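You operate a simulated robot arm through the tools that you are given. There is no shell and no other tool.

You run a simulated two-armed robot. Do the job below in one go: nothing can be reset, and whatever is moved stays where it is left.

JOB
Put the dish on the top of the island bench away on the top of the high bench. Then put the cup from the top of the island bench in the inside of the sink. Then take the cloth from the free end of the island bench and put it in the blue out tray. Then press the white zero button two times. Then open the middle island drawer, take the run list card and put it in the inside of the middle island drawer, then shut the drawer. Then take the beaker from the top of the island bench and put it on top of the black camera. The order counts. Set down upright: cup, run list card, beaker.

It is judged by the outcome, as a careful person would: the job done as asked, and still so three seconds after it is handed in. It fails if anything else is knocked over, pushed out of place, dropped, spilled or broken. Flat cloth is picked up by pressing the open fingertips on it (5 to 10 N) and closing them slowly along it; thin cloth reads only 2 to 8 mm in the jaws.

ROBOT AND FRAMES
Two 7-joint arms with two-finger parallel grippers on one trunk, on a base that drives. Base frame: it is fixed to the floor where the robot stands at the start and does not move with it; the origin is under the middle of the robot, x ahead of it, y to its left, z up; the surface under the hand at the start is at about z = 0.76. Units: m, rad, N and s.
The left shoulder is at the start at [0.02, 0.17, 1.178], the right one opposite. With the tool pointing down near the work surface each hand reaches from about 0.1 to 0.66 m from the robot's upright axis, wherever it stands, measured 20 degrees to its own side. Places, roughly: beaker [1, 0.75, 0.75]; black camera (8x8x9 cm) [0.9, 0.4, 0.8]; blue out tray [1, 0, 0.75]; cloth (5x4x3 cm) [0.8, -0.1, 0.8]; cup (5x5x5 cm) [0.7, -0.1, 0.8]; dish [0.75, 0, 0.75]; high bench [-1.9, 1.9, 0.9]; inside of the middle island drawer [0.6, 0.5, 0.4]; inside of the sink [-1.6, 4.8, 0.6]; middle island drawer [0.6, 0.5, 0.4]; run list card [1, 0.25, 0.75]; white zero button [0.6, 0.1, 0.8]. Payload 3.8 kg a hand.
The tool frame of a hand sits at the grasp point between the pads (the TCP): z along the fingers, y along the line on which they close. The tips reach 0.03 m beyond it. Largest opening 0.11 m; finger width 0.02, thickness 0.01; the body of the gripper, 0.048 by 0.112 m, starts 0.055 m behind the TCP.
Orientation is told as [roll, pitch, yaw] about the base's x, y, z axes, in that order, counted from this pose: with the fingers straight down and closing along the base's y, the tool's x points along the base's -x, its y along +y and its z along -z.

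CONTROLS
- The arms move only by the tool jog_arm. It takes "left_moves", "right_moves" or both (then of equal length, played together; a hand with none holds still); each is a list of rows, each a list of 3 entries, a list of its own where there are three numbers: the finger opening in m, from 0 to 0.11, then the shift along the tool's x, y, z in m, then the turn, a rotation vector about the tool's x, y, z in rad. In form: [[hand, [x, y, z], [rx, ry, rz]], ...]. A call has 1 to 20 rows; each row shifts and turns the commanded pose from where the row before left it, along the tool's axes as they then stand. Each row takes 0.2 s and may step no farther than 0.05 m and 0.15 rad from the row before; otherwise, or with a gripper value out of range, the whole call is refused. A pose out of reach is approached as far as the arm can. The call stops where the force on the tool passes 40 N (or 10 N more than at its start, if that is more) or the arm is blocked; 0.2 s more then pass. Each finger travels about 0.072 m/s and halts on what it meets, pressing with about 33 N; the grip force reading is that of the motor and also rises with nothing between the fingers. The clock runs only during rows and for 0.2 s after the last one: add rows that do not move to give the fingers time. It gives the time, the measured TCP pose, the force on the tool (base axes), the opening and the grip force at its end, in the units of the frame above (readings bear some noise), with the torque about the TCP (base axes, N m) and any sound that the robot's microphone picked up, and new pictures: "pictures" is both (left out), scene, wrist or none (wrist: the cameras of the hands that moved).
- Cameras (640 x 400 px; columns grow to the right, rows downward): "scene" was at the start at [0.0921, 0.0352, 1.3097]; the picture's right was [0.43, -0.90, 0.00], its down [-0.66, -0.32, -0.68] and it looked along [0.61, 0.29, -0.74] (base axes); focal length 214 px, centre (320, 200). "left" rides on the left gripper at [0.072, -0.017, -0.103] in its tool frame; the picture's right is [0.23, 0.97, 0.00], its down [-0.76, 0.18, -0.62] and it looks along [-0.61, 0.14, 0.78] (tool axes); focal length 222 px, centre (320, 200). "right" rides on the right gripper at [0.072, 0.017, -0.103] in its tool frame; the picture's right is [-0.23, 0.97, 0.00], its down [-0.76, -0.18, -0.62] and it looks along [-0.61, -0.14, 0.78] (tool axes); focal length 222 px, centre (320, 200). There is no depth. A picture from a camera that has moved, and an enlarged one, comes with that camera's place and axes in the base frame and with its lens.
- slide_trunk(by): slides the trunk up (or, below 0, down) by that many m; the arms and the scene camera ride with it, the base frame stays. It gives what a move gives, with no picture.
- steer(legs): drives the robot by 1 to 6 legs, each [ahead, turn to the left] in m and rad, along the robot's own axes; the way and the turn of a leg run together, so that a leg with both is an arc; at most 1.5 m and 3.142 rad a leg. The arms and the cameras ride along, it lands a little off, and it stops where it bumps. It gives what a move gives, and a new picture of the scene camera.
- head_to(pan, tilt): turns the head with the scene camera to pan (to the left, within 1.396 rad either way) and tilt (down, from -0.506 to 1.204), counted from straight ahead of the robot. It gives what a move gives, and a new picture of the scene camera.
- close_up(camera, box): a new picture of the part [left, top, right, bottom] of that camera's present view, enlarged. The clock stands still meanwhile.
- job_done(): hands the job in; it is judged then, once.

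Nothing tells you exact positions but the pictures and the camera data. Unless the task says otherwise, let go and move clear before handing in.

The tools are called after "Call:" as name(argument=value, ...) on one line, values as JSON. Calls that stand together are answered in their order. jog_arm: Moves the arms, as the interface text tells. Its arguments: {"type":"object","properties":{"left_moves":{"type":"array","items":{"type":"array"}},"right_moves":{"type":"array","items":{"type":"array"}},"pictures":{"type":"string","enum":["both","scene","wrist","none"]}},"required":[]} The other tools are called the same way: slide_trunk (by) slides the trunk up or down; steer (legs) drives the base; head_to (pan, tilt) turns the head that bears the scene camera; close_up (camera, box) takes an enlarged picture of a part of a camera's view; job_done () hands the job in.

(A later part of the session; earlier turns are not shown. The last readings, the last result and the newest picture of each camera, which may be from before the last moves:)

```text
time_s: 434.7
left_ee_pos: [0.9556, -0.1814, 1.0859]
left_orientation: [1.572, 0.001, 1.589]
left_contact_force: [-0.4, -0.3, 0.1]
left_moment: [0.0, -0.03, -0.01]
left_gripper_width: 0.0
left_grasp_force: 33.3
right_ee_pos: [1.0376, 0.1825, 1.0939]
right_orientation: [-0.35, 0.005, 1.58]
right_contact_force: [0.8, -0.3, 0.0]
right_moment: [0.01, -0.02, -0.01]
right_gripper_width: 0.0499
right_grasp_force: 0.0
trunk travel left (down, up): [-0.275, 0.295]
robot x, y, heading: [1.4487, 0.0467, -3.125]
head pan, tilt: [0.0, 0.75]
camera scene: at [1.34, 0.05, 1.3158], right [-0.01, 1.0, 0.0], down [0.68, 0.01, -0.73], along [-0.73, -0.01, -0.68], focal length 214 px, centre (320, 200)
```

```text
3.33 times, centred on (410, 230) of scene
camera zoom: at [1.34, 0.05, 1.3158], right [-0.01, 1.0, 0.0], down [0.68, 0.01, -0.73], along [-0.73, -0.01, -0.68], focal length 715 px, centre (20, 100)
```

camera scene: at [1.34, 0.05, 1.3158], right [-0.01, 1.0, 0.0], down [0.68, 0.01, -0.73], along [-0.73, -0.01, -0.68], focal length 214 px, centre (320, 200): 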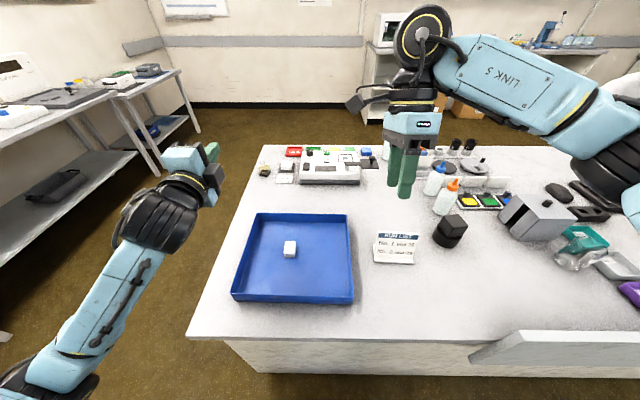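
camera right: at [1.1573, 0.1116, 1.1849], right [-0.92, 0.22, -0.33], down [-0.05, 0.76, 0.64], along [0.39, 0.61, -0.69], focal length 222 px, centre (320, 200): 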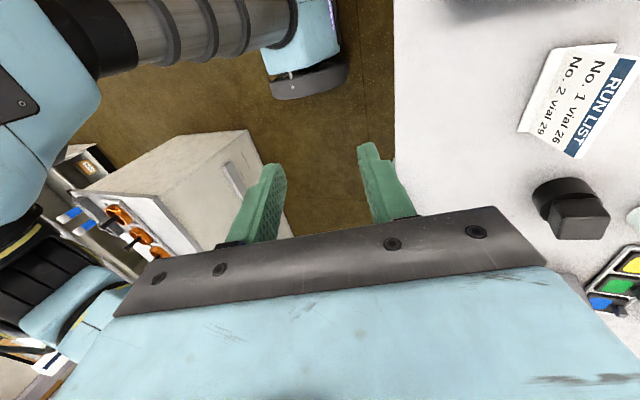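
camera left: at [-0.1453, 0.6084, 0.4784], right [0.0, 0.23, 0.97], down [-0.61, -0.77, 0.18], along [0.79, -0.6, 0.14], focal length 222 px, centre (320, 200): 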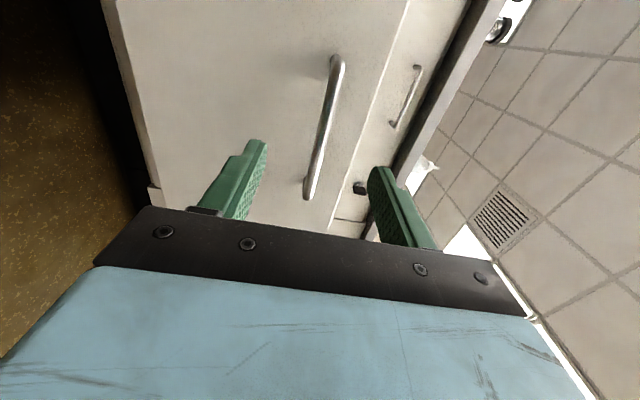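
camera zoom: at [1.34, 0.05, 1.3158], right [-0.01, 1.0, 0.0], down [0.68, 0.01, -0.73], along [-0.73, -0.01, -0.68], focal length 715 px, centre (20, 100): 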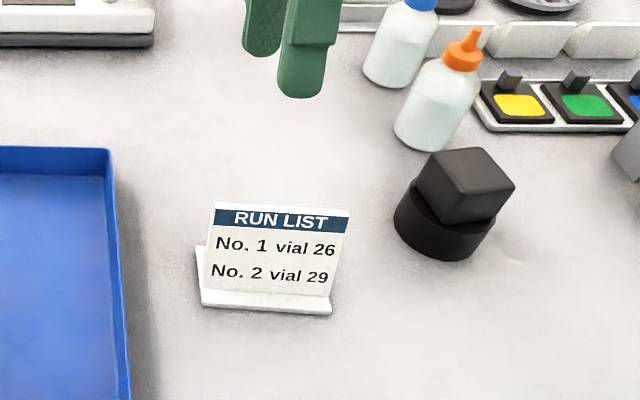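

I'm at the island's far side with the hand tilted. I'll bring the open fingers to a point just above the card's top edge and check from both cameras.

Call:
jog_arm(right_moves=[[0.05, [-0.0159, 0.0299, 0.0289], [0, 0, 0]], [0.05, [-0.0159, 0.0299, 0.0289], [0, 0, 0]], [0.05, [-0.0159, 0.0299, 0.0289], [0, 0, 0]], [0.05, [-0.0159, 0.0299, 0.0289], [0, 0, 0]], [0.05, [-0.0159, 0.0299, 0.0289], [0, 0, 0]], [0.05, [0, 0, 0], [0, 0, 0]]], pictures="both")

Call:
close_up(camera="right", box=[220, 60, 420, 220])

Call:
close_up(camera="scene", box=[350, 180, 470, 280])

```text
time_s: 436.1
left_ee_pos: [0.956, -0.1797, 1.0847]
left_orientation: [1.573, 0.001, 1.589]
left_contact_force: [0.5, 0.1, -0.1]
left_moment: [0.0, 0.02, 0.03]
left_gripper_width: 0.0
left_grasp_force: 33.3
right_ee_pos: [0.947, 0.2608, 0.9058]
right_orientation: [-0.348, 0.003, 1.582]
right_contact_force: [-0.7, -0.1, -0.7]
right_moment: [-0.03, -0.02, -0.01]
right_gripper_width: 0.0502
right_grasp_force: 0.0
trunk travel left (down, up): [-0.275, 0.295]
robot x, y, heading: [1.4469, 0.0489, -3.124]
head pan, tilt: [0.0, 0.75]
camera scene: at [1.3412, 0.05, 1.316], right [-0.01, 1.0, 0.0], down [0.68, 0.01, -0.73], along [-0.73, -0.01, -0.68], focal length 214 px, centre (320, 200)
camera right: at [0.897, 0.1879, 0.9977], right [-0.92, 0.22, -0.33], down [-0.05, 0.76, 0.64], along [0.39, 0.61, -0.69], focal length 222 px, centre (320, 200)
```

scene: 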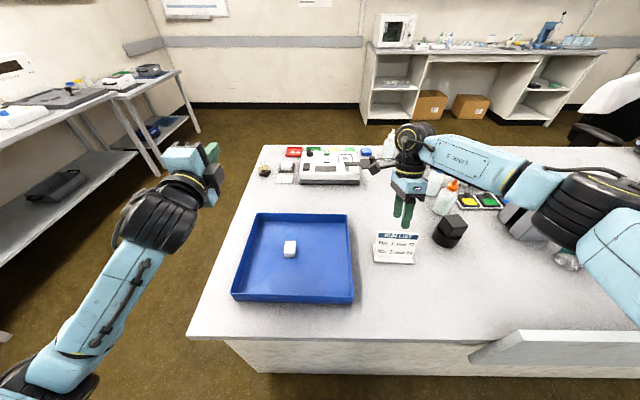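
right: 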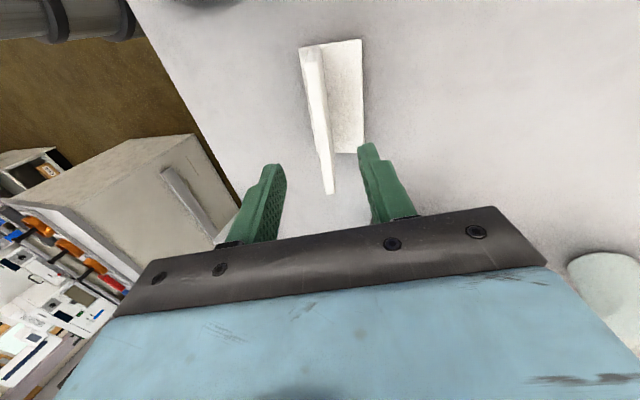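

```text
2.50 times, centred on (320, 140) of right
camera zoom: at [0.897, 0.1879, 0.9977], right [-0.92, 0.22, -0.33], down [-0.05, 0.76, 0.64], along [0.39, 0.61, -0.69], focal length 555 px, centre (320, 350)
```

zoom: 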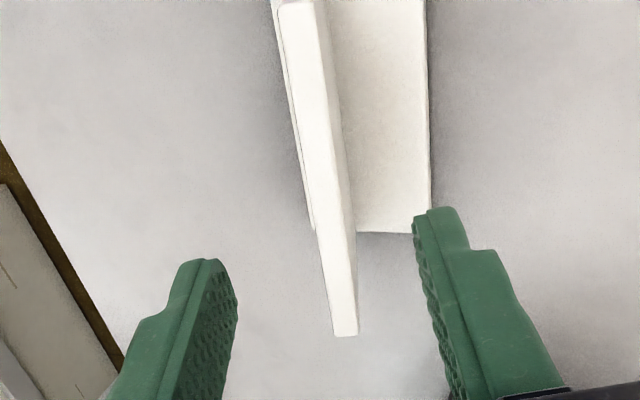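

```text
4.00 times, centred on (410, 230) of scene
camera zoom: at [1.3412, 0.05, 1.316], right [-0.01, 1.0, 0.0], down [0.68, 0.01, -0.73], along [-0.73, -0.01, -0.68], focal length 858 px, centre (-40, 80)
```

zoom: 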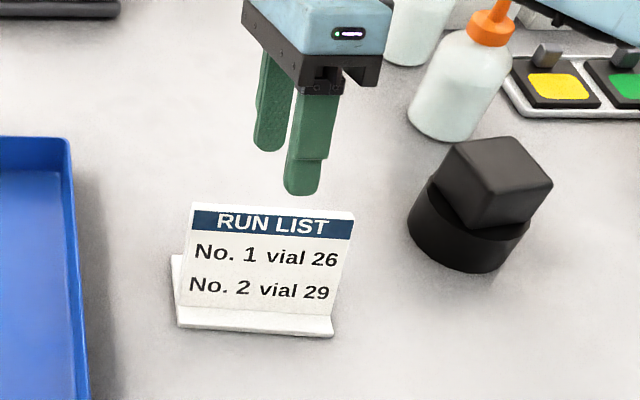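

The plate is nicely centred and parallel to the fingers. I'll advance 7.5 cm along the tool axis so the pads straddle the plate.

Call:
jog_arm(right_moves=[[0.05, [0, 0, 0.02], [0, 0, 0]], [0.05, [0, 0, 0.02], [0, 0, 0]], [0.05, [0, 0, 0.02], [0, 0, 0]], [0.05, [0, 0, 0.015], [0, 0, 0]], [0.05, [0, 0, 0], [0, 0, 0]]], pictures="none")

Call:
close_up(camera="right", box=[220, 60, 420, 220])

Call:
close_up(camera="scene", box=[350, 190, 470, 280])

```text
time_s: 437.3
left_ee_pos: [0.9561, -0.1805, 1.0863]
left_orientation: [1.572, 0.001, 1.589]
left_contact_force: [-0.1, -0.4, -0.3]
left_moment: [0.0, -0.03, -0.04]
left_gripper_width: 0.0
left_grasp_force: 33.3
right_ee_pos: [0.9732, 0.2624, 0.8355]
right_orientation: [-0.348, 0.002, 1.581]
right_contact_force: [-0.6, -0.1, -0.8]
right_moment: [0.01, -0.02, 0.0]
right_gripper_width: 0.0501
right_grasp_force: 0.1
trunk travel left (down, up): [-0.275, 0.295]
robot x, y, heading: [1.4455, 0.0501, -3.133]
head pan, tilt: [0.0, 0.75]
```

```text
2.50 times, centred on (320, 140) of right
camera zoom: at [0.9227, 0.1875, 0.9267], right [-0.92, 0.22, -0.33], down [-0.05, 0.76, 0.64], along [0.39, 0.61, -0.69], focal length 555 px, centre (320, 350)
```

zoom: 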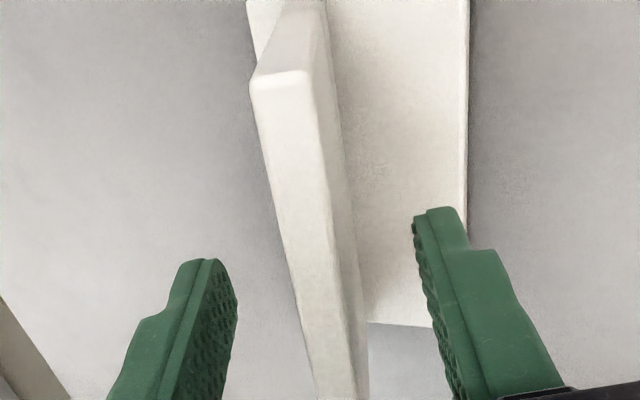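

```text
4.44 times, centred on (410, 235) of scene
camera zoom: at [1.341, 0.05, 1.3159], right [-0.01, 1.0, 0.0], down [0.68, 0.01, -0.73], along [-0.73, -0.01, -0.68], focal length 953 px, centre (-80, 44)
```

zoom: 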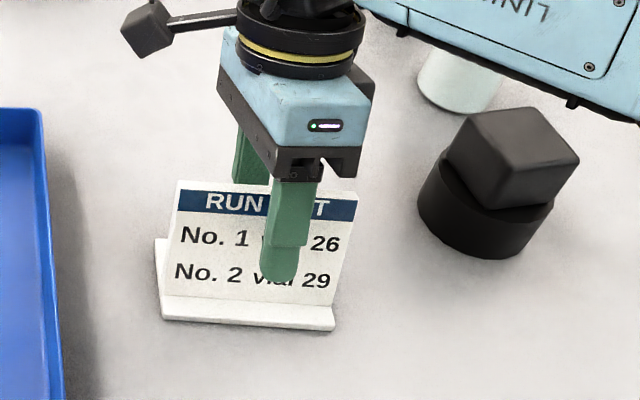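

The fingers straddle the plate evenly. I'll close on it and test-lift.

Call:
jog_arm(right_moves=[[0.035, [0, 0, 0], [0, 0, 0]], [0.025, [0, 0, 0], [0, 0, 0]], [0.018, [0, 0, 0], [0, 0, 0]], [0.012, [0, 0, 0], [0, 0, 0]], [0.006, [0, 0, 0], [0, 0, 0]], [0.0, [0, 0, 0], [0, 0, 0]], [0.0, [0, 0, 0], [0, 0, 0]]], pictures="none")

Call:
close_up(camera="scene", box=[350, 190, 470, 280])

Call:
close_up(camera="right", box=[220, 60, 420, 220])

```text
time_s: 438.9
left_ee_pos: [0.9557, -0.1798, 1.0862]
left_orientation: [1.574, 0.001, 1.588]
left_contact_force: [-0.2, 0.2, -0.6]
left_moment: [0.02, 0.01, 0.01]
left_gripper_width: 0.0
left_grasp_force: 32.7
right_ee_pos: [0.9721, 0.2628, 0.8351]
right_orientation: [-0.345, 0.003, 1.581]
right_contact_force: [-0.7, 0.7, 2.7]
right_moment: [0.19, 0.17, 0.05]
right_gripper_width: 0.0093
right_grasp_force: 33.0
trunk travel left (down, up): [-0.275, 0.295]
robot x, y, heading: [1.4456, 0.05, -3.127]
head pan, tilt: [0.0, 0.75]
```

```text
4.44 times, centred on (410, 235) of scene
camera zoom: at [1.3411, 0.0499, 1.316], right [-0.01, 1.0, 0.0], down [0.68, 0.01, -0.73], along [-0.73, -0.01, -0.68], focal length 953 px, centre (-80, 44)
```

zoom: 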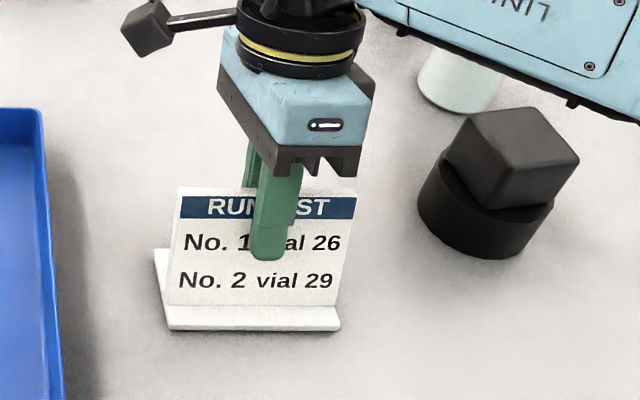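

```text
2.50 times, centred on (320, 140) of right
camera zoom: at [0.9225, 0.1875, 0.9271], right [-0.92, 0.22, -0.33], down [-0.05, 0.76, 0.64], along [0.39, 0.61, -0.69], focal length 555 px, centre (320, 350)
```

zoom: 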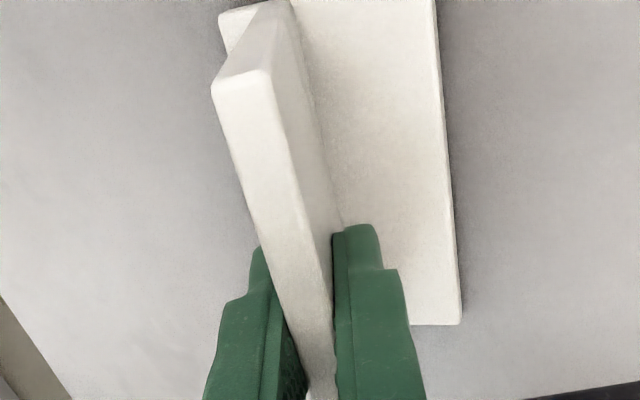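

The card is gripped (9 mm). I'll lift it straight up slowly and check.

Call:
jog_arm(right_moves=[[0.0, [0, -0.0017, -0.0047], [0, 0, 0]], [0.0, [0, -0.0034, -0.0094], [0, 0, 0]], [0.0, [0, -0.0034, -0.0094], [0, 0, 0]], [0.0, [0, -0.0034, -0.0094], [0, 0, 0]], [0.0, [0, -0.0017, -0.0047], [0, 0, 0]], [0.0, [0, 0, 0], [0, 0, 0]]], pictures="none")

Call:
close_up(camera="scene", box=[350, 180, 470, 270])

Call:
close_up(camera="right", box=[160, 0, 480, 220])

```text
time_s: 440.3
left_ee_pos: [0.955, -0.1803, 1.0862]
left_orientation: [1.573, 0.001, 1.588]
left_contact_force: [0.3, -0.6, 0.1]
left_moment: [0.01, 0.0, 0.0]
left_gripper_width: 0.0001
left_grasp_force: 33.1
right_ee_pos: [0.9722, 0.2611, 0.8768]
right_orientation: [-0.347, 0.003, 1.581]
right_contact_force: [1.1, -0.1, -0.9]
right_moment: [-0.01, -0.03, 0.02]
right_gripper_width: 0.0092
right_grasp_force: 32.7
trunk travel left (down, up): [-0.275, 0.295]
robot x, y, heading: [1.4443, 0.0531, -3.123]
head pan, tilt: [0.0, 0.75]
```

```text
4.44 times, centred on (410, 225) of scene
camera zoom: at [1.3409, 0.05, 1.3159], right [-0.01, 1.0, 0.0], down [0.68, 0.01, -0.73], along [-0.73, -0.01, -0.68], focal length 953 px, centre (-80, 89)
```

zoom: 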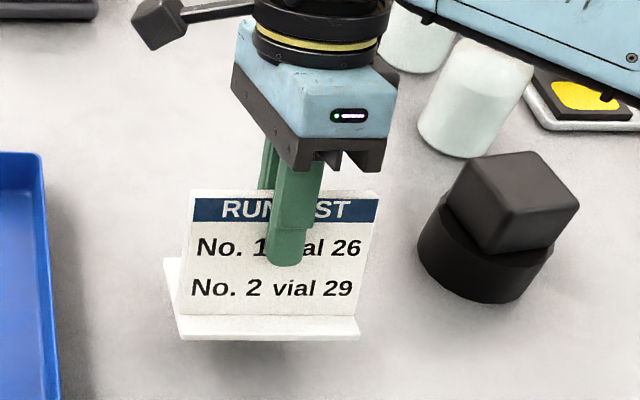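

```text
1.82 times, centred on (320, 110) of right
camera zoom: at [0.9225, 0.1877, 0.9675], right [-0.92, 0.22, -0.33], down [-0.05, 0.76, 0.64], along [0.39, 0.61, -0.69], focal length 404 px, centre (320, 364)
```

zoom: 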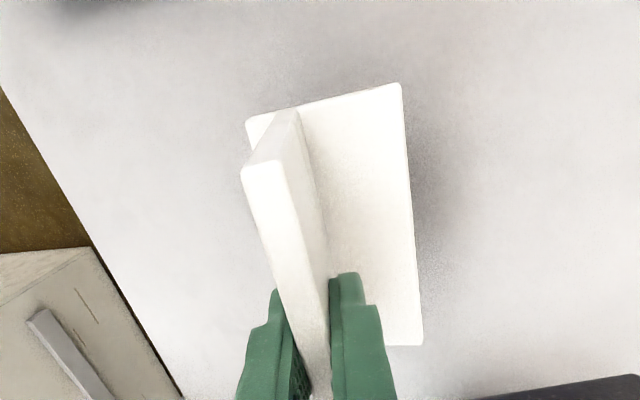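

The card is off the bench and level. I'll raise it to travel height, then drive back round to the drawer side.

Call:
jog_arm(right_moves=[[0.0, [0, -0.0051, -0.0141], [0, 0, 0]], [0.0, [0, -0.0069, -0.0188], [0, 0, 0]], [0.0, [0, -0.0086, -0.0235], [0, 0, 0]], [0.0, [0, -0.0086, -0.0235], [0, 0, 0]], [0.0, [0, -0.0086, -0.0235], [0, 0, 0]], [0.0, [0, -0.0086, -0.0235], [0, 0, 0]], [0.0, [0, -0.0086, -0.0235], [0, 0, 0]], [0.0, [0, -0.0051, -0.0141], [0, 0, 0]], [0.0, [0, 0, 0], [0, 0, 0]]], pictures="scene")

Call:
steer(legs=[[-0.2, 0], [0, 1.565], [0.9, 0], [0, -1.571], [1.2, 0], [1.15, 0]])

```text
time_s: 442.3
left_ee_pos: [0.9552, -0.1788, 1.0857]
left_orientation: [1.573, 0.002, 1.588]
left_contact_force: [-1.1, 0.3, -0.2]
left_moment: [-0.02, -0.01, -0.03]
left_gripper_width: 0.0001
left_grasp_force: 32.6
right_ee_pos: [0.9729, 0.2619, 1.0509]
right_orientation: [-0.348, 0.002, 1.582]
right_contact_force: [0.7, 0.5, -0.4]
right_moment: [-0.02, 0.0, -0.02]
right_gripper_width: 0.0093
right_grasp_force: 32.9
trunk travel left (down, up): [-0.275, 0.295]
robot x, y, heading: [1.4466, 0.0515, -3.129]
head pan, tilt: [0.0, 0.75]
camera scene: at [1.3409, 0.0501, 1.3159], right [-0.01, 1.0, 0.0], down [0.68, 0.01, -0.73], along [-0.73, -0.01, -0.68], focal length 214 px, centre (320, 200)
```

scene: 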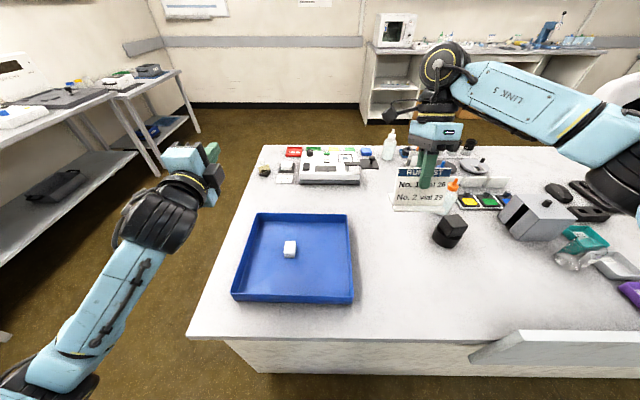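

```text
time_s: 467.2
left_ee_pos: [-1.2176, -1.0919, 1.086]
left_orientation: [1.569, 0.002, 1.578]
left_contact_force: [-0.5, 0.2, 0.8]
left_moment: [0.01, 0.0, -0.02]
left_gripper_width: 0.0001
left_grasp_force: 33.4
right_ee_pos: [-1.1955, -0.6487, 1.0514]
right_orientation: [-0.348, 0.003, 1.57]
right_contact_force: [0.7, -0.3, -0.6]
right_moment: [-0.01, 0.03, -0.02]
right_gripper_width: 0.0094
right_grasp_force: 32.4
trunk travel left (down, up): [-0.275, 0.295]
robot x, y, heading: [-0.7264, -0.8645, -3.139]
head pan, tilt: [0.0, 0.75]
camera scene: at [-0.8296, -0.8648, 1.3159], right [0.0, 1.0, 0.0], down [0.68, 0.0, -0.73], along [-0.73, 0.0, -0.68], focal length 214 px, centre (320, 200)
```

scene: 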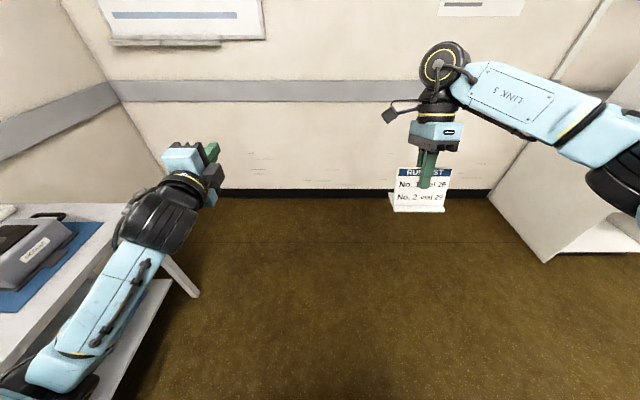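

Next I turn up the aisle and face the open drawer.

Call:
steer(legs=[[0, -1.571], [1.37, 0], [0, -1.571]])

Call:
close_up(camera="scene", box=[200, 150, 440, 300])

```text
time_s: 481.7
left_ee_pos: [-0.2455, 0.7482, 1.0858]
left_orientation: [1.572, 0.002, -1.545]
left_contact_force: [-0.4, -0.6, -0.5]
left_moment: [0.03, -0.04, 0.0]
left_gripper_width: 0.0
left_grasp_force: 32.7
right_ee_pos: [-0.2598, 0.3062, 1.0509]
right_orientation: [-0.348, 0.005, -1.553]
right_contact_force: [0.8, 0.4, 0.0]
right_moment: [-0.01, -0.02, -0.01]
right_gripper_width: 0.0093
right_grasp_force: 33.2
trunk travel left (down, up): [-0.275, 0.295]
robot x, y, heading: [-0.7336, 0.5144, 0.021]
head pan, tilt: [0.0, 0.75]
camera scene: at [-0.6295, 0.5177, 1.3159], right [0.02, -1.0, 0.0], down [-0.68, -0.01, -0.73], along [0.73, 0.01, -0.68], focal length 214 px, centre (320, 200)
```

scene: 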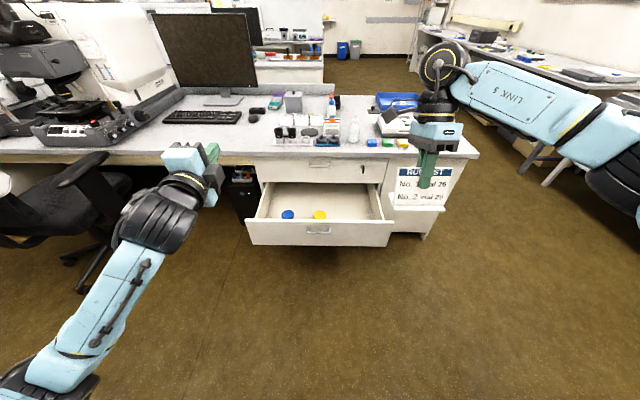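

```text
2.67 times, centred on (320, 225) of scene
camera zoom: at [-0.6295, 0.5177, 1.3159], right [0.02, -1.0, 0.0], down [-0.68, -0.01, -0.73], along [0.73, 0.01, -0.68], focal length 572 px, centre (320, 133)
```

zoom: 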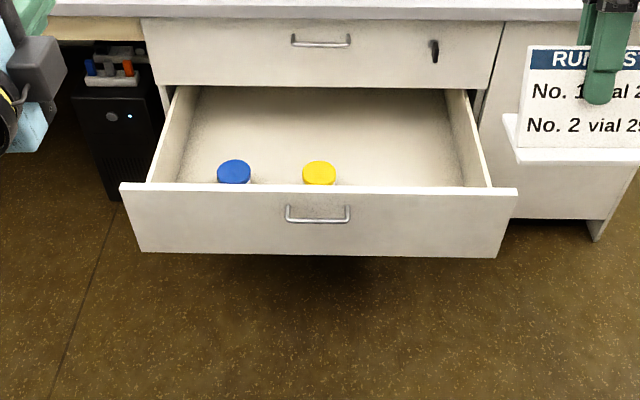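

The drawer has free space to the right of the yellow jar, around x≈0.14, y≈0.385. I'll straighten the heading, drive to x≈-0.30 and lower the trunk.

Call:
steer(legs=[[0, -0.02], [0.42, 0]])

Call:
slide_trunk(by=-0.25)

Call:
head_to(pan=-0.1, tilt=0.95)

Call:
close_up(camera="right", box=[0, 0, 640, 400])

```text
time_s: 484.6
left_ee_pos: [0.1759, 0.7419, 1.0857]
left_orientation: [1.57, 0.002, -1.563]
left_contact_force: [0.3, -0.1, 0.0]
left_moment: [0.04, -0.03, 0.01]
left_gripper_width: 0.0001
left_grasp_force: 32.7
right_ee_pos: [0.154, 0.3001, 1.0509]
right_orientation: [-0.348, 0.004, -1.569]
right_contact_force: [0.4, -0.1, 0.0]
right_moment: [-0.02, 0.02, 0.01]
right_gripper_width: 0.0092
right_grasp_force: 32.8
trunk travel left (down, up): [-0.275, 0.295]
robot x, y, heading: [-0.3142, 0.5144, -0.001]
head pan, tilt: [0.0, 0.75]
camera scene: at [-0.2121, 0.5171, 1.3159], right [0.0, -1.0, 0.0], down [-0.68, 0.0, -0.73], along [0.73, 0.0, -0.68], focal length 214 px, centre (320, 200)
```

scene: 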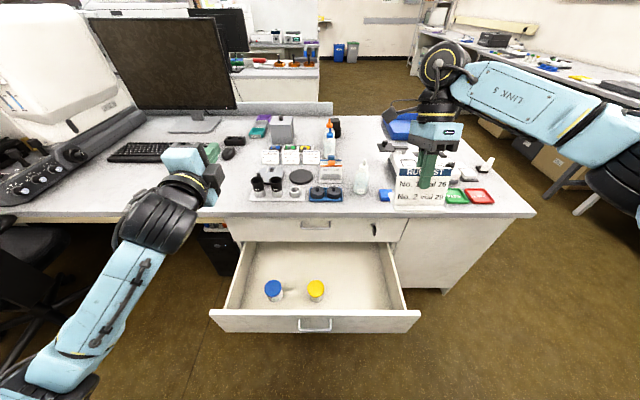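

```text
time_s: 487.1
left_ee_pos: [0.1757, 0.7414, 0.8359]
left_orientation: [1.572, 0.002, -1.562]
left_contact_force: [-0.3, 0.5, -0.2]
left_moment: [-0.03, -0.03, 0.01]
left_gripper_width: 0.0
left_grasp_force: 33.0
right_ee_pos: [0.1534, 0.2999, 0.8025]
right_orientation: [-0.347, 0.003, -1.569]
right_contact_force: [-0.3, 0.6, -1.2]
right_moment: [-0.01, -0.01, 0.0]
right_gripper_width: 0.0094
right_grasp_force: 33.2
trunk travel left (down, up): [-0.025, 0.545]
robot x, y, heading: [-0.3164, 0.5163, 0.003]
head pan, tilt: [0.0, 0.75]
```

```text
time_s: 487.9
left_ee_pos: [0.175, 0.7426, 0.8368]
left_orientation: [1.57, 0.003, -1.562]
left_contact_force: [0.3, 0.0, 0.5]
left_moment: [0.01, -0.02, -0.04]
left_gripper_width: 0.0
left_grasp_force: 32.8
right_ee_pos: [0.1551, 0.3001, 0.8011]
right_orientation: [-0.346, 0.004, -1.57]
right_contact_force: [-1.2, 0.1, -1.1]
right_moment: [-0.02, -0.02, 0.02]
right_gripper_width: 0.0096
right_grasp_force: 32.9
trunk travel left (down, up): [-0.025, 0.545]
robot x, y, heading: [-0.3129, 0.5139, 0.004]
head pan, tilt: [-0.099, 0.949]
camera scene: at [-0.2232, 0.5099, 1.0504], right [-0.09, -1.0, 0.0], down [-0.81, 0.08, -0.58], along [0.58, -0.06, -0.81], focal length 214 px, centre (320, 200)
```

scene: 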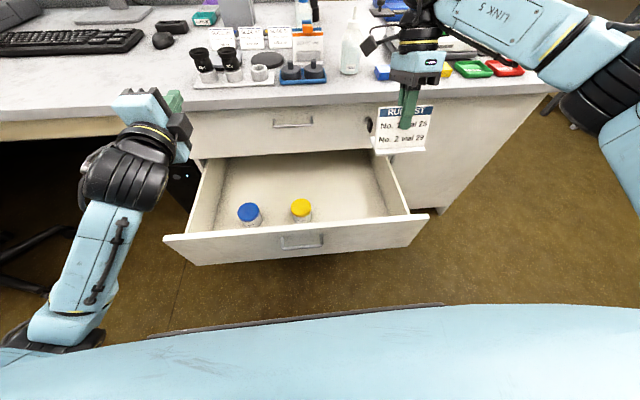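

```text
1.00 times, centred on (320, 200) of right (not enlarged: the box is as wide or as high as the picture)
camera zoom: at [0.2057, 0.3715, 0.8928], right [0.92, -0.22, -0.33], down [0.05, -0.76, 0.64], along [-0.4, -0.61, -0.69], focal length 222 px, centre (320, 200)
```

zoom: 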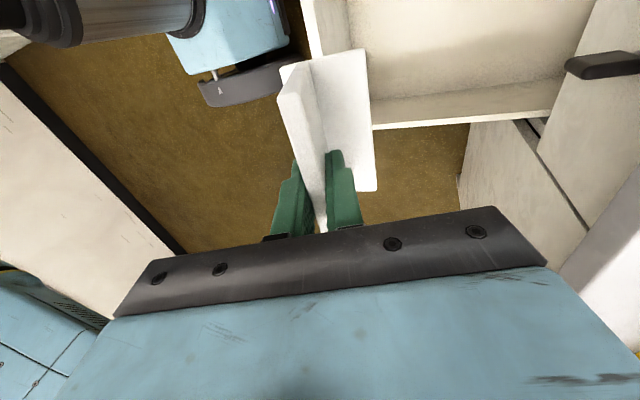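

I'll move the card left over the free area of the drawer and lower it to just above the drawer's rim, then check.

Call:
jog_arm(right_moves=[[0.0, [0.02, -0.0035, 0.0013], [0, 0, 0]], [0.0, [0.025, -0.0035, 0.0013], [0, 0, 0]], [0.0, [0.025, -0.0035, 0.0013], [0, 0, 0]], [0.0, [0.015, -0.0036, 0.0012], [0, 0, 0]], [0.0, [0, 0.0069, 0.0188], [0, 0, 0]], [0.0, [0, 0.0103, 0.0282], [0, 0, 0]], [0.0, [0, 0.0103, 0.0282], [0, 0, 0]], [0.0, [0, 0.0103, 0.0282], [0, 0, 0]], [0.0, [0, 0.0103, 0.0282], [0, 0, 0]], [0.0, [0, 0.0069, 0.0188], [0, 0, 0]], [0.0, [0, 0.0034, 0.0094], [0, 0, 0]], [0.0, [0, 0, 0], [0, 0, 0]]], pictures="both")

```text
time_s: 490.5
left_ee_pos: [0.1755, 0.7423, 0.8352]
left_orientation: [1.57, 0.003, -1.563]
left_contact_force: [0.4, 0.6, -0.3]
left_moment: [-0.03, 0.02, 0.01]
left_gripper_width: 0.0001
left_grasp_force: 32.6
right_ee_pos: [0.1403, 0.3876, 0.6313]
right_orientation: [-0.348, 0.004, -1.569]
right_contact_force: [0.6, 0.6, -0.6]
right_moment: [-0.01, -0.03, 0.0]
right_gripper_width: 0.0091
right_grasp_force: 32.9
trunk travel left (down, up): [-0.025, 0.545]
robot x, y, heading: [-0.3143, 0.5156, 0.002]
head pan, tilt: [-0.099, 0.949]
camera scene: at [-0.2232, 0.5098, 1.0504], right [-0.1, -1.0, 0.0], down [-0.81, 0.08, -0.58], along [0.58, -0.06, -0.81], focal length 214 px, centre (320, 200)
camera right: at [0.1918, 0.4573, 0.7224], right [0.92, -0.22, -0.33], down [0.05, -0.76, 0.64], along [-0.4, -0.6, -0.69], focal length 222 px, centre (320, 200)
```

scene: 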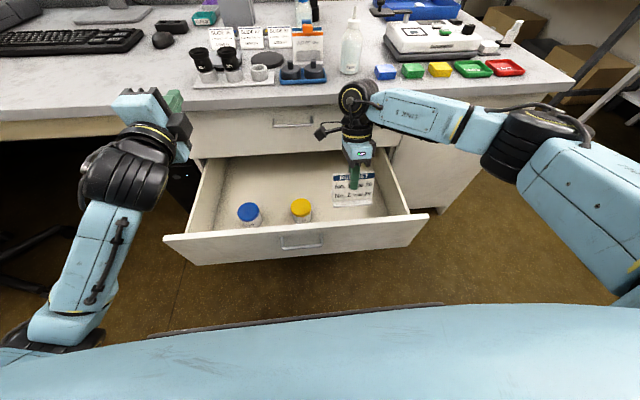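
right: 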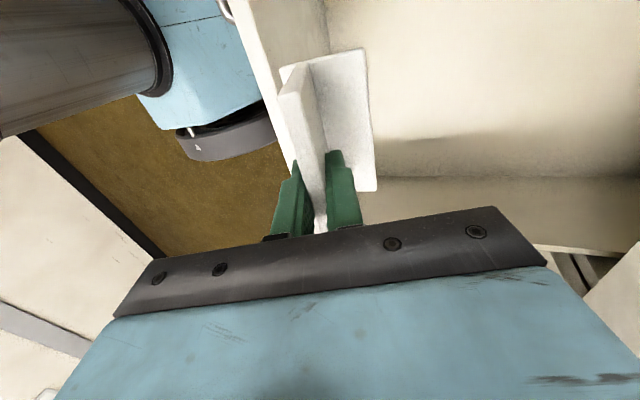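

The card is descending cleanly inside the drawer's free area. I'll lower further and look again.

Call:
jog_arm(right_moves=[[0.0, [0, 0.0051, 0.0141], [0, 0, 0]], [0.0, [0, 0.0086, 0.0235], [0, 0, 0]], [0.0, [0, 0.0086, 0.0235], [0, 0, 0]], [0.0, [0, 0.0086, 0.0235], [0, 0, 0]], [0.0, [0, 0.0069, 0.0188], [0, 0, 0]], [0.0, [0, 0.0034, 0.0094], [0, 0, 0]], [0.0, [0, 0, 0], [0, 0, 0]]], pictures="both")

Call:
close_up(camera="scene", box=[260, 70, 460, 250])

```text
time_s: 492.1
left_ee_pos: [0.1749, 0.7439, 0.836]
left_orientation: [1.571, 0.002, -1.562]
left_contact_force: [1.1, 0.0, -0.4]
left_moment: [0.02, 0.01, 0.03]
left_gripper_width: 0.0005
left_grasp_force: 32.8
right_ee_pos: [0.14, 0.3864, 0.5114]
right_orientation: [-0.348, 0.003, -1.569]
right_contact_force: [1.0, -0.5, -1.2]
right_moment: [-0.04, -0.04, -0.01]
right_gripper_width: 0.0091
right_grasp_force: 32.8
trunk travel left (down, up): [-0.025, 0.545]
robot x, y, heading: [-0.3168, 0.5162, 0.002]
head pan, tilt: [-0.099, 0.949]
camera scene: at [-0.2232, 0.5098, 1.0504], right [-0.1, -1.0, 0.0], down [-0.81, 0.08, -0.58], along [0.58, -0.06, -0.81], focal length 214 px, centre (320, 200)
camera right: at [0.1918, 0.4573, 0.6024], right [0.92, -0.22, -0.33], down [0.05, -0.76, 0.64], along [-0.4, -0.61, -0.69], focal length 222 px, centre (320, 200)
```

scene: 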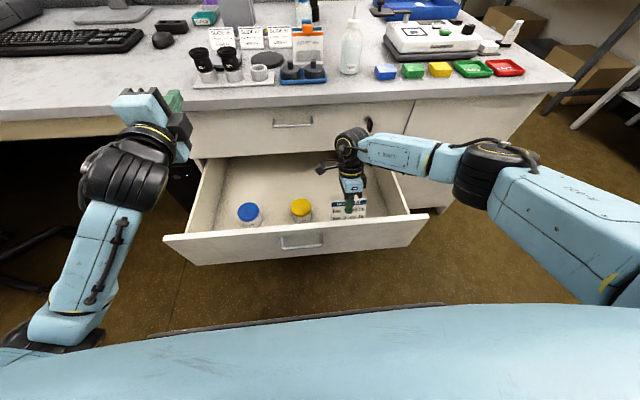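
right: 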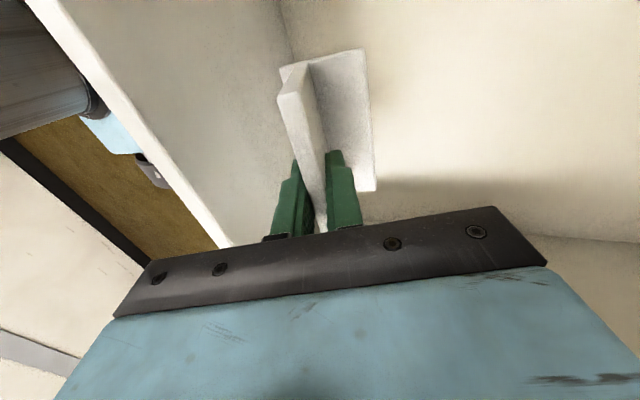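

```text
2.22 times, centred on (360, 160) of scene
camera zoom: at [-0.2232, 0.5098, 1.0504], right [-0.1, -1.0, 0.0], down [-0.81, 0.08, -0.58], along [0.58, -0.06, -0.81], focal length 477 px, centre (231, 289)
```

zoom: 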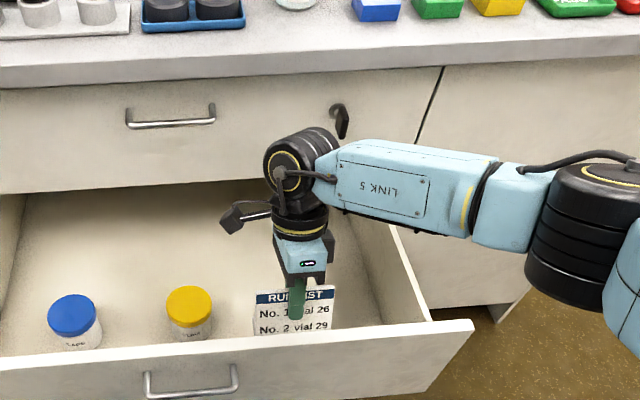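

Everything clears. I'll keep lowering toward the drawer floor.

Call:
jog_arm(right_moves=[[0.0, [0, 0.0034, 0.0094], [0, 0, 0]], [0.0, [0, 0.0051, 0.0141], [0, 0, 0]], [0.0, [0, 0.0051, 0.0141], [0, 0, 0]], [0.0, [0, 0.0034, 0.0094], [0, 0, 0]], [0.0, [0, 0, 0], [0, 0, 0]]], pictures="wrist")

Call:
close_up(camera="scene", box=[280, 90, 440, 240])

```text
time_s: 493.3
left_ee_pos: [0.1759, 0.7413, 0.8362]
left_orientation: [1.57, 0.001, -1.562]
left_contact_force: [-0.4, 0.2, -0.4]
left_moment: [-0.03, -0.05, -0.01]
left_gripper_width: 0.0
left_grasp_force: 33.1
right_ee_pos: [0.1404, 0.3879, 0.4606]
right_orientation: [-0.347, 0.004, -1.569]
right_contact_force: [0.3, 1.4, -1.0]
right_moment: [0.0, -0.01, -0.01]
right_gripper_width: 0.0094
right_grasp_force: 33.0
trunk travel left (down, up): [-0.025, 0.545]
robot x, y, heading: [-0.3169, 0.5148, 0.004]
head pan, tilt: [-0.099, 0.949]
camera right: at [0.1917, 0.4579, 0.5528], right [0.92, -0.22, -0.33], down [0.05, -0.76, 0.64], along [-0.4, -0.61, -0.69], focal length 222 px, centre (320, 200)
```

right: 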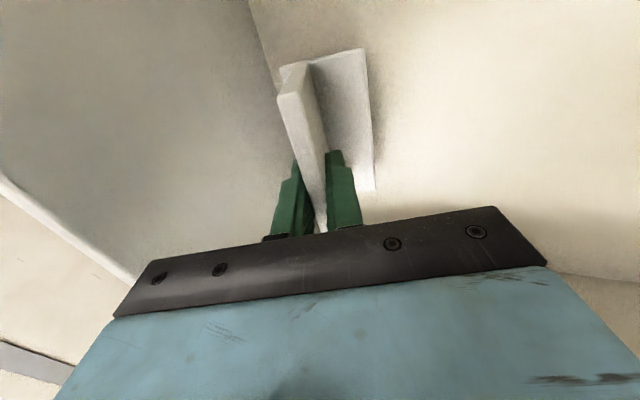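

```text
2.67 times, centred on (360, 165) of scene
camera zoom: at [-0.2232, 0.5098, 1.0504], right [-0.1, -1.0, 0.0], down [-0.81, 0.08, -0.58], along [0.58, -0.06, -0.81], focal length 572 px, centre (213, 293)
```

zoom: 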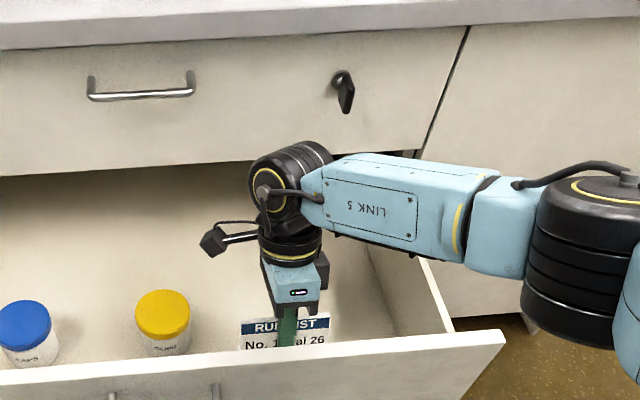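

Call:
jog_arm(right_moves=[[0.0, [0, 0.0017, 0.0047], [0, 0, 0]], [0.0, [0, 0.0017, 0.0047], [0, 0, 0]], [0.0, [0, 0, 0], [0, 0, 0]]], pictures="none")

Call:
jog_arm(right_moves=[[0.0, [0, 0.001, 0.0028], [0, 0, 0]], [0.0, [0, 0, 0], [0, 0, 0]]], pictures="none")

Call:
jog_arm(right_moves=[[0.0, [0, 0.001, 0.0028], [0, 0, 0]], [0.0, [0, 0, 0], [0, 0, 0]]], pictures="none")

Call:
jog_arm(right_moves=[[0.0, [0, 0.001, 0.0028], [0, 0, 0]], [0.0, [0, 0, 0], [0, 0, 0]]], pictures="wrist")

```text
time_s: 494.1
left_ee_pos: [0.1761, 0.7426, 0.8353]
left_orientation: [1.572, 0.001, -1.562]
left_contact_force: [-0.2, 0.1, -0.4]
left_moment: [0.01, -0.03, -0.01]
left_gripper_width: 0.0
left_grasp_force: 32.6
right_ee_pos: [0.1409, 0.3858, 0.4505]
right_orientation: [-0.347, 0.003, -1.569]
right_contact_force: [0.1, 0.0, -0.8]
right_moment: [0.03, 0.01, 0.0]
right_gripper_width: 0.0093
right_grasp_force: 33.0
trunk travel left (down, up): [-0.025, 0.545]
robot x, y, heading: [-0.3178, 0.5148, 0.002]
head pan, tilt: [-0.099, 0.949]
```

```text
time_s: 494.7
left_ee_pos: [0.1751, 0.7424, 0.8356]
left_orientation: [1.571, 0.001, -1.562]
left_contact_force: [0.5, -0.4, -0.1]
left_moment: [0.01, -0.02, -0.01]
left_gripper_width: 0.0001
left_grasp_force: 33.4
right_ee_pos: [0.141, 0.3873, 0.4478]
right_orientation: [-0.348, 0.003, -1.569]
right_contact_force: [-0.5, 0.2, -2.1]
right_moment: [0.0, 0.0, 0.0]
right_gripper_width: 0.0093
right_grasp_force: 33.1
trunk travel left (down, up): [-0.025, 0.545]
robot x, y, heading: [-0.3132, 0.5191, 0.006]
head pan, tilt: [-0.099, 0.949]
```

```text
time_s: 495.3
left_ee_pos: [0.176, 0.7426, 0.8347]
left_orientation: [1.571, 0.001, -1.563]
left_contact_force: [-0.1, 0.7, -0.6]
left_moment: [0.0, -0.02, -0.02]
left_gripper_width: 0.0
left_grasp_force: 32.7
right_ee_pos: [0.1409, 0.3866, 0.4449]
right_orientation: [-0.347, 0.003, -1.569]
right_contact_force: [-0.3, 0.5, 0.1]
right_moment: [0.0, -0.03, 0.01]
right_gripper_width: 0.0095
right_grasp_force: 32.7
trunk travel left (down, up): [-0.025, 0.545]
robot x, y, heading: [-0.3191, 0.5161, 0.002]
head pan, tilt: [-0.099, 0.949]
```

```text
time_s: 495.9
left_ee_pos: [0.1759, 0.7428, 0.8364]
left_orientation: [1.57, 0.001, -1.562]
left_contact_force: [0.4, 0.4, 0.2]
left_moment: [-0.01, 0.0, -0.03]
left_gripper_width: 0.0
left_grasp_force: 33.2
right_ee_pos: [0.1404, 0.3874, 0.442]
right_orientation: [-0.348, 0.004, -1.57]
right_contact_force: [-0.4, -0.2, -0.2]
right_moment: [-0.01, -0.06, 0.01]
right_gripper_width: 0.0092
right_grasp_force: 32.9
trunk travel left (down, up): [-0.025, 0.545]
robot x, y, heading: [-0.3183, 0.513, 0.002]
head pan, tilt: [-0.099, 0.949]
camera right: at [0.1916, 0.4576, 0.5336], right [0.92, -0.22, -0.33], down [0.05, -0.76, 0.64], along [-0.4, -0.61, -0.69], focal length 222 px, centre (320, 200)
```

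right: 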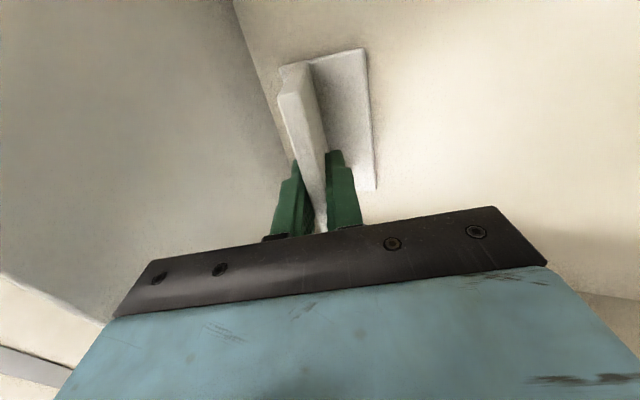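

Still descending freely; the base has clearance to the drawer front. A few more small steps.

Call:
jog_arm(right_moves=[[0.0, [0, 0.001, 0.0028], [0, 0, 0]], [0.0, [0, 0, 0], [0, 0, 0]]], pictures="none")

Call:
jog_arm(right_moves=[[0.0, [0, 0.001, 0.0028], [0, 0, 0]], [0.0, [0, 0, 0], [0, 0, 0]]], pictures="none")

Call:
jog_arm(right_moves=[[0.0, [0, 0.001, 0.0028], [0, 0, 0]], [0.0, [0, 0, 0], [0, 0, 0]]], pictures="none")

Call:
jog_arm(right_moves=[[0.0, [0, 0.001, 0.0028], [0, 0, 0]], [0.0, [0, 0, 0], [0, 0, 0]]], pictures="wrist")

```text
time_s: 496.5
left_ee_pos: [0.1756, 0.742, 0.8361]
left_orientation: [1.573, 0.001, -1.563]
left_contact_force: [0.4, -0.3, -0.5]
left_moment: [0.01, 0.02, 0.0]
left_gripper_width: 0.0
left_grasp_force: 32.9
right_ee_pos: [0.1408, 0.3867, 0.4387]
right_orientation: [-0.347, 0.004, -1.57]
right_contact_force: [0.0, -0.1, 4.0]
right_moment: [-0.34, -0.05, -0.04]
right_gripper_width: 0.0092
right_grasp_force: 32.9
trunk travel left (down, up): [-0.025, 0.545]
robot x, y, heading: [-0.3163, 0.5173, 0.004]
head pan, tilt: [-0.099, 0.949]
```

```text
time_s: 497.1
left_ee_pos: [0.1745, 0.7427, 0.8374]
left_orientation: [1.572, 0.002, -1.561]
left_contact_force: [0.1, -0.3, -0.6]
left_moment: [-0.01, -0.03, 0.0]
left_gripper_width: 0.0
left_grasp_force: 32.8
right_ee_pos: [0.1414, 0.3864, 0.44]
right_orientation: [-0.344, 0.003, -1.569]
right_contact_force: [-1.1, -2.7, 29.0]
right_moment: [-0.67, -0.39, -0.04]
right_gripper_width: 0.0097
right_grasp_force: 32.7
trunk travel left (down, up): [-0.025, 0.545]
robot x, y, heading: [-0.3176, 0.513, -0.002]
head pan, tilt: [-0.099, 0.949]
```

```text
time_s: 497.7
left_ee_pos: [0.174, 0.7431, 0.8374]
left_orientation: [1.573, 0.003, -1.563]
left_contact_force: [-0.5, -0.1, 0.8]
left_moment: [0.01, 0.0, 0.01]
left_gripper_width: 0.0
left_grasp_force: 33.4
right_ee_pos: [0.1416, 0.3862, 0.4358]
right_orientation: [-0.342, 0.006, -1.569]
right_contact_force: [-2.2, -1.8, 33.7]
right_moment: [0.02, -0.55, -0.17]
right_gripper_width: 0.0095
right_grasp_force: 32.9
trunk travel left (down, up): [-0.025, 0.545]
robot x, y, heading: [-0.3162, 0.5125, 0.003]
head pan, tilt: [-0.099, 0.949]
```

```text
time_s: 498.3
left_ee_pos: [0.1751, 0.7433, 0.8369]
left_orientation: [1.575, 0.002, -1.561]
left_contact_force: [0.3, 0.6, 0.0]
left_moment: [-0.01, 0.01, 0.02]
left_gripper_width: 0.0
left_grasp_force: 33.6
right_ee_pos: [0.1421, 0.3883, 0.433]
right_orientation: [-0.343, 0.005, -1.57]
right_contact_force: [-1.1, 1.4, 35.1]
right_moment: [0.01, -0.61, -0.06]
right_gripper_width: 0.0093
right_grasp_force: 33.2
trunk travel left (down, up): [-0.025, 0.545]
robot x, y, heading: [-0.3166, 0.5149, 0.006]
head pan, tilt: [-0.099, 0.949]
camera right: at [0.192, 0.4586, 0.5254], right [0.92, -0.22, -0.33], down [0.04, -0.76, 0.64], along [-0.39, -0.6, -0.69], focal length 222 px, centre (320, 200)
```

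right: 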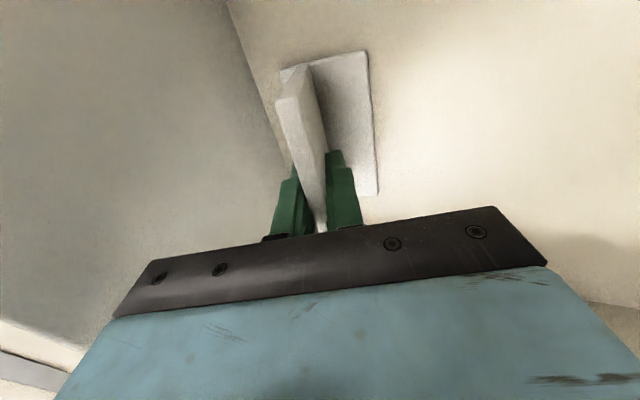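

The base is firmly down on the drawer floor. I'll relax, open the fingers and withdraw along the tool axis.

Call:
jog_arm(right_moves=[[0.0, [0, -0.001, -0.003], [0, 0, 0]], [0.012, [0, 0, 0], [0, 0, 0]], [0.02, [0, 0, 0], [0, 0, 0]], [0.03, [0, 0, 0], [0, 0, 0]], [0.04, [0, 0, 0], [0, 0, 0]], [0.04, [0, 0, 0], [0, 0, 0]]], pictures="wrist")

Call:
close_up(camera="right", box=[220, 20, 440, 220])

```text
time_s: 499.7
left_ee_pos: [0.1757, 0.7423, 0.8367]
left_orientation: [1.57, 0.001, -1.561]
left_contact_force: [-0.2, 0.6, -0.5]
left_moment: [0.01, 0.02, -0.04]
left_gripper_width: 0.0
left_grasp_force: 33.0
right_ee_pos: [0.1415, 0.3863, 0.4343]
right_orientation: [-0.348, 0.005, -1.57]
right_contact_force: [-0.5, 0.2, 0.5]
right_moment: [0.0, 0.0, -0.03]
right_gripper_width: 0.0399
right_grasp_force: 0.1
trunk travel left (down, up): [-0.025, 0.545]
robot x, y, heading: [-0.316, 0.5129, 0.006]
head pan, tilt: [-0.099, 0.949]
camera right: at [0.1915, 0.4579, 0.5255], right [0.92, -0.22, -0.33], down [0.05, -0.76, 0.64], along [-0.4, -0.61, -0.69], focal length 222 px, centre (320, 200)
```

right: 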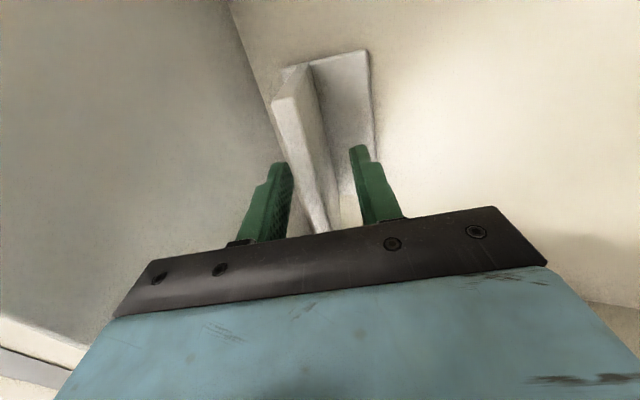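

```text
2.00 times, centred on (330, 120) of right
camera zoom: at [0.1915, 0.4579, 0.5255], right [0.92, -0.22, -0.33], down [0.05, -0.76, 0.64], along [-0.4, -0.61, -0.69], focal length 444 px, centre (300, 360)
```

zoom: 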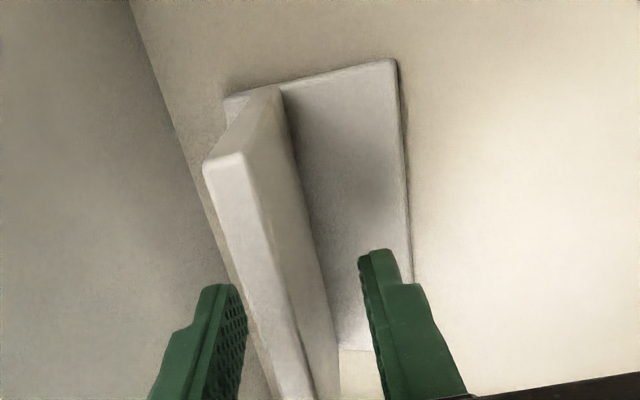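

The card stands on its base in the drawer. I'll withdraw along the tool axis, then straight up.

Call:
jog_arm(right_moves=[[0.045, [0, 0, -0.02], [0, 0, 0]], [0.045, [0, 0, -0.03], [0, 0, 0]], [0.045, [0, 0, -0.025], [0, 0, 0]], [0.045, [0, -0.015, -0.0265], [0, 0, 0]], [0.045, [0, -0.015, -0.0265], [0, 0, 0]], [0.045, [0, -0.015, -0.0265], [0, 0, 0]], [0.045, [0, -0.015, -0.0265], [0, 0, 0]], [0.045, [0, -0.015, -0.0265], [0, 0, 0]], [0.045, [0, -0.015, -0.0265], [0, 0, 0]], [0.045, [0, -0.015, -0.0265], [0, 0, 0]], [0.045, [0, -0.015, -0.0265], [0, 0, 0]], [0.045, [0, -0.015, -0.0265], [0, 0, 0]], [0.045, [0, 0, 0], [0, 0, 0]]], pictures="both")

Call:
close_up(camera="scene", box=[220, 140, 440, 280])

```text
time_s: 502.5
left_ee_pos: [0.1757, 0.7431, 0.8357]
left_orientation: [1.572, 0.001, -1.562]
left_contact_force: [0.2, 0.3, 0.0]
left_moment: [-0.02, 0.01, -0.01]
left_gripper_width: 0.0
left_grasp_force: 33.4
right_ee_pos: [0.1198, 0.3847, 0.7749]
right_orientation: [-0.349, 0.002, -1.569]
right_contact_force: [0.0, -0.3, -0.4]
right_moment: [0.0, 0.0, -0.02]
right_gripper_width: 0.0452
right_grasp_force: 0.1
trunk travel left (down, up): [-0.025, 0.545]
robot x, y, heading: [-0.318, 0.5167, 0.0]
head pan, tilt: [-0.099, 0.949]
camera scene: at [-0.2233, 0.5099, 1.0504], right [-0.1, -1.0, 0.0], down [-0.81, 0.08, -0.58], along [0.58, -0.06, -0.81], focal length 214 px, centre (320, 200)
camera right: at [0.1712, 0.4566, 0.8664], right [0.92, -0.22, -0.33], down [0.05, -0.76, 0.64], along [-0.4, -0.61, -0.69], focal length 222 px, centre (320, 200)
```

scene: 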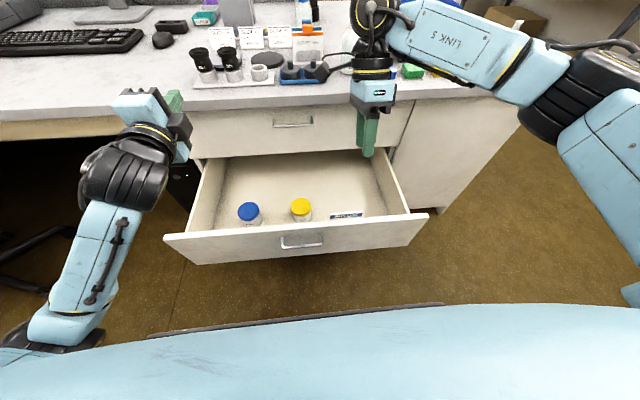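
right: 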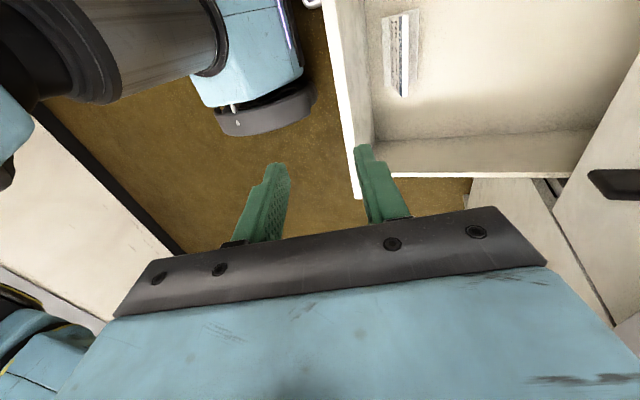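

```text
2.86 times, centred on (330, 210) of scene
camera zoom: at [-0.2233, 0.5099, 1.0504], right [-0.1, -1.0, 0.0], down [-0.81, 0.08, -0.58], along [0.58, -0.06, -0.81], focal length 613 px, centre (291, 171)
```

zoom: 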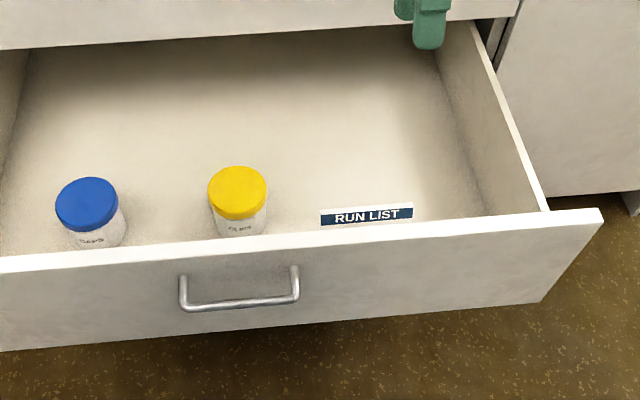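

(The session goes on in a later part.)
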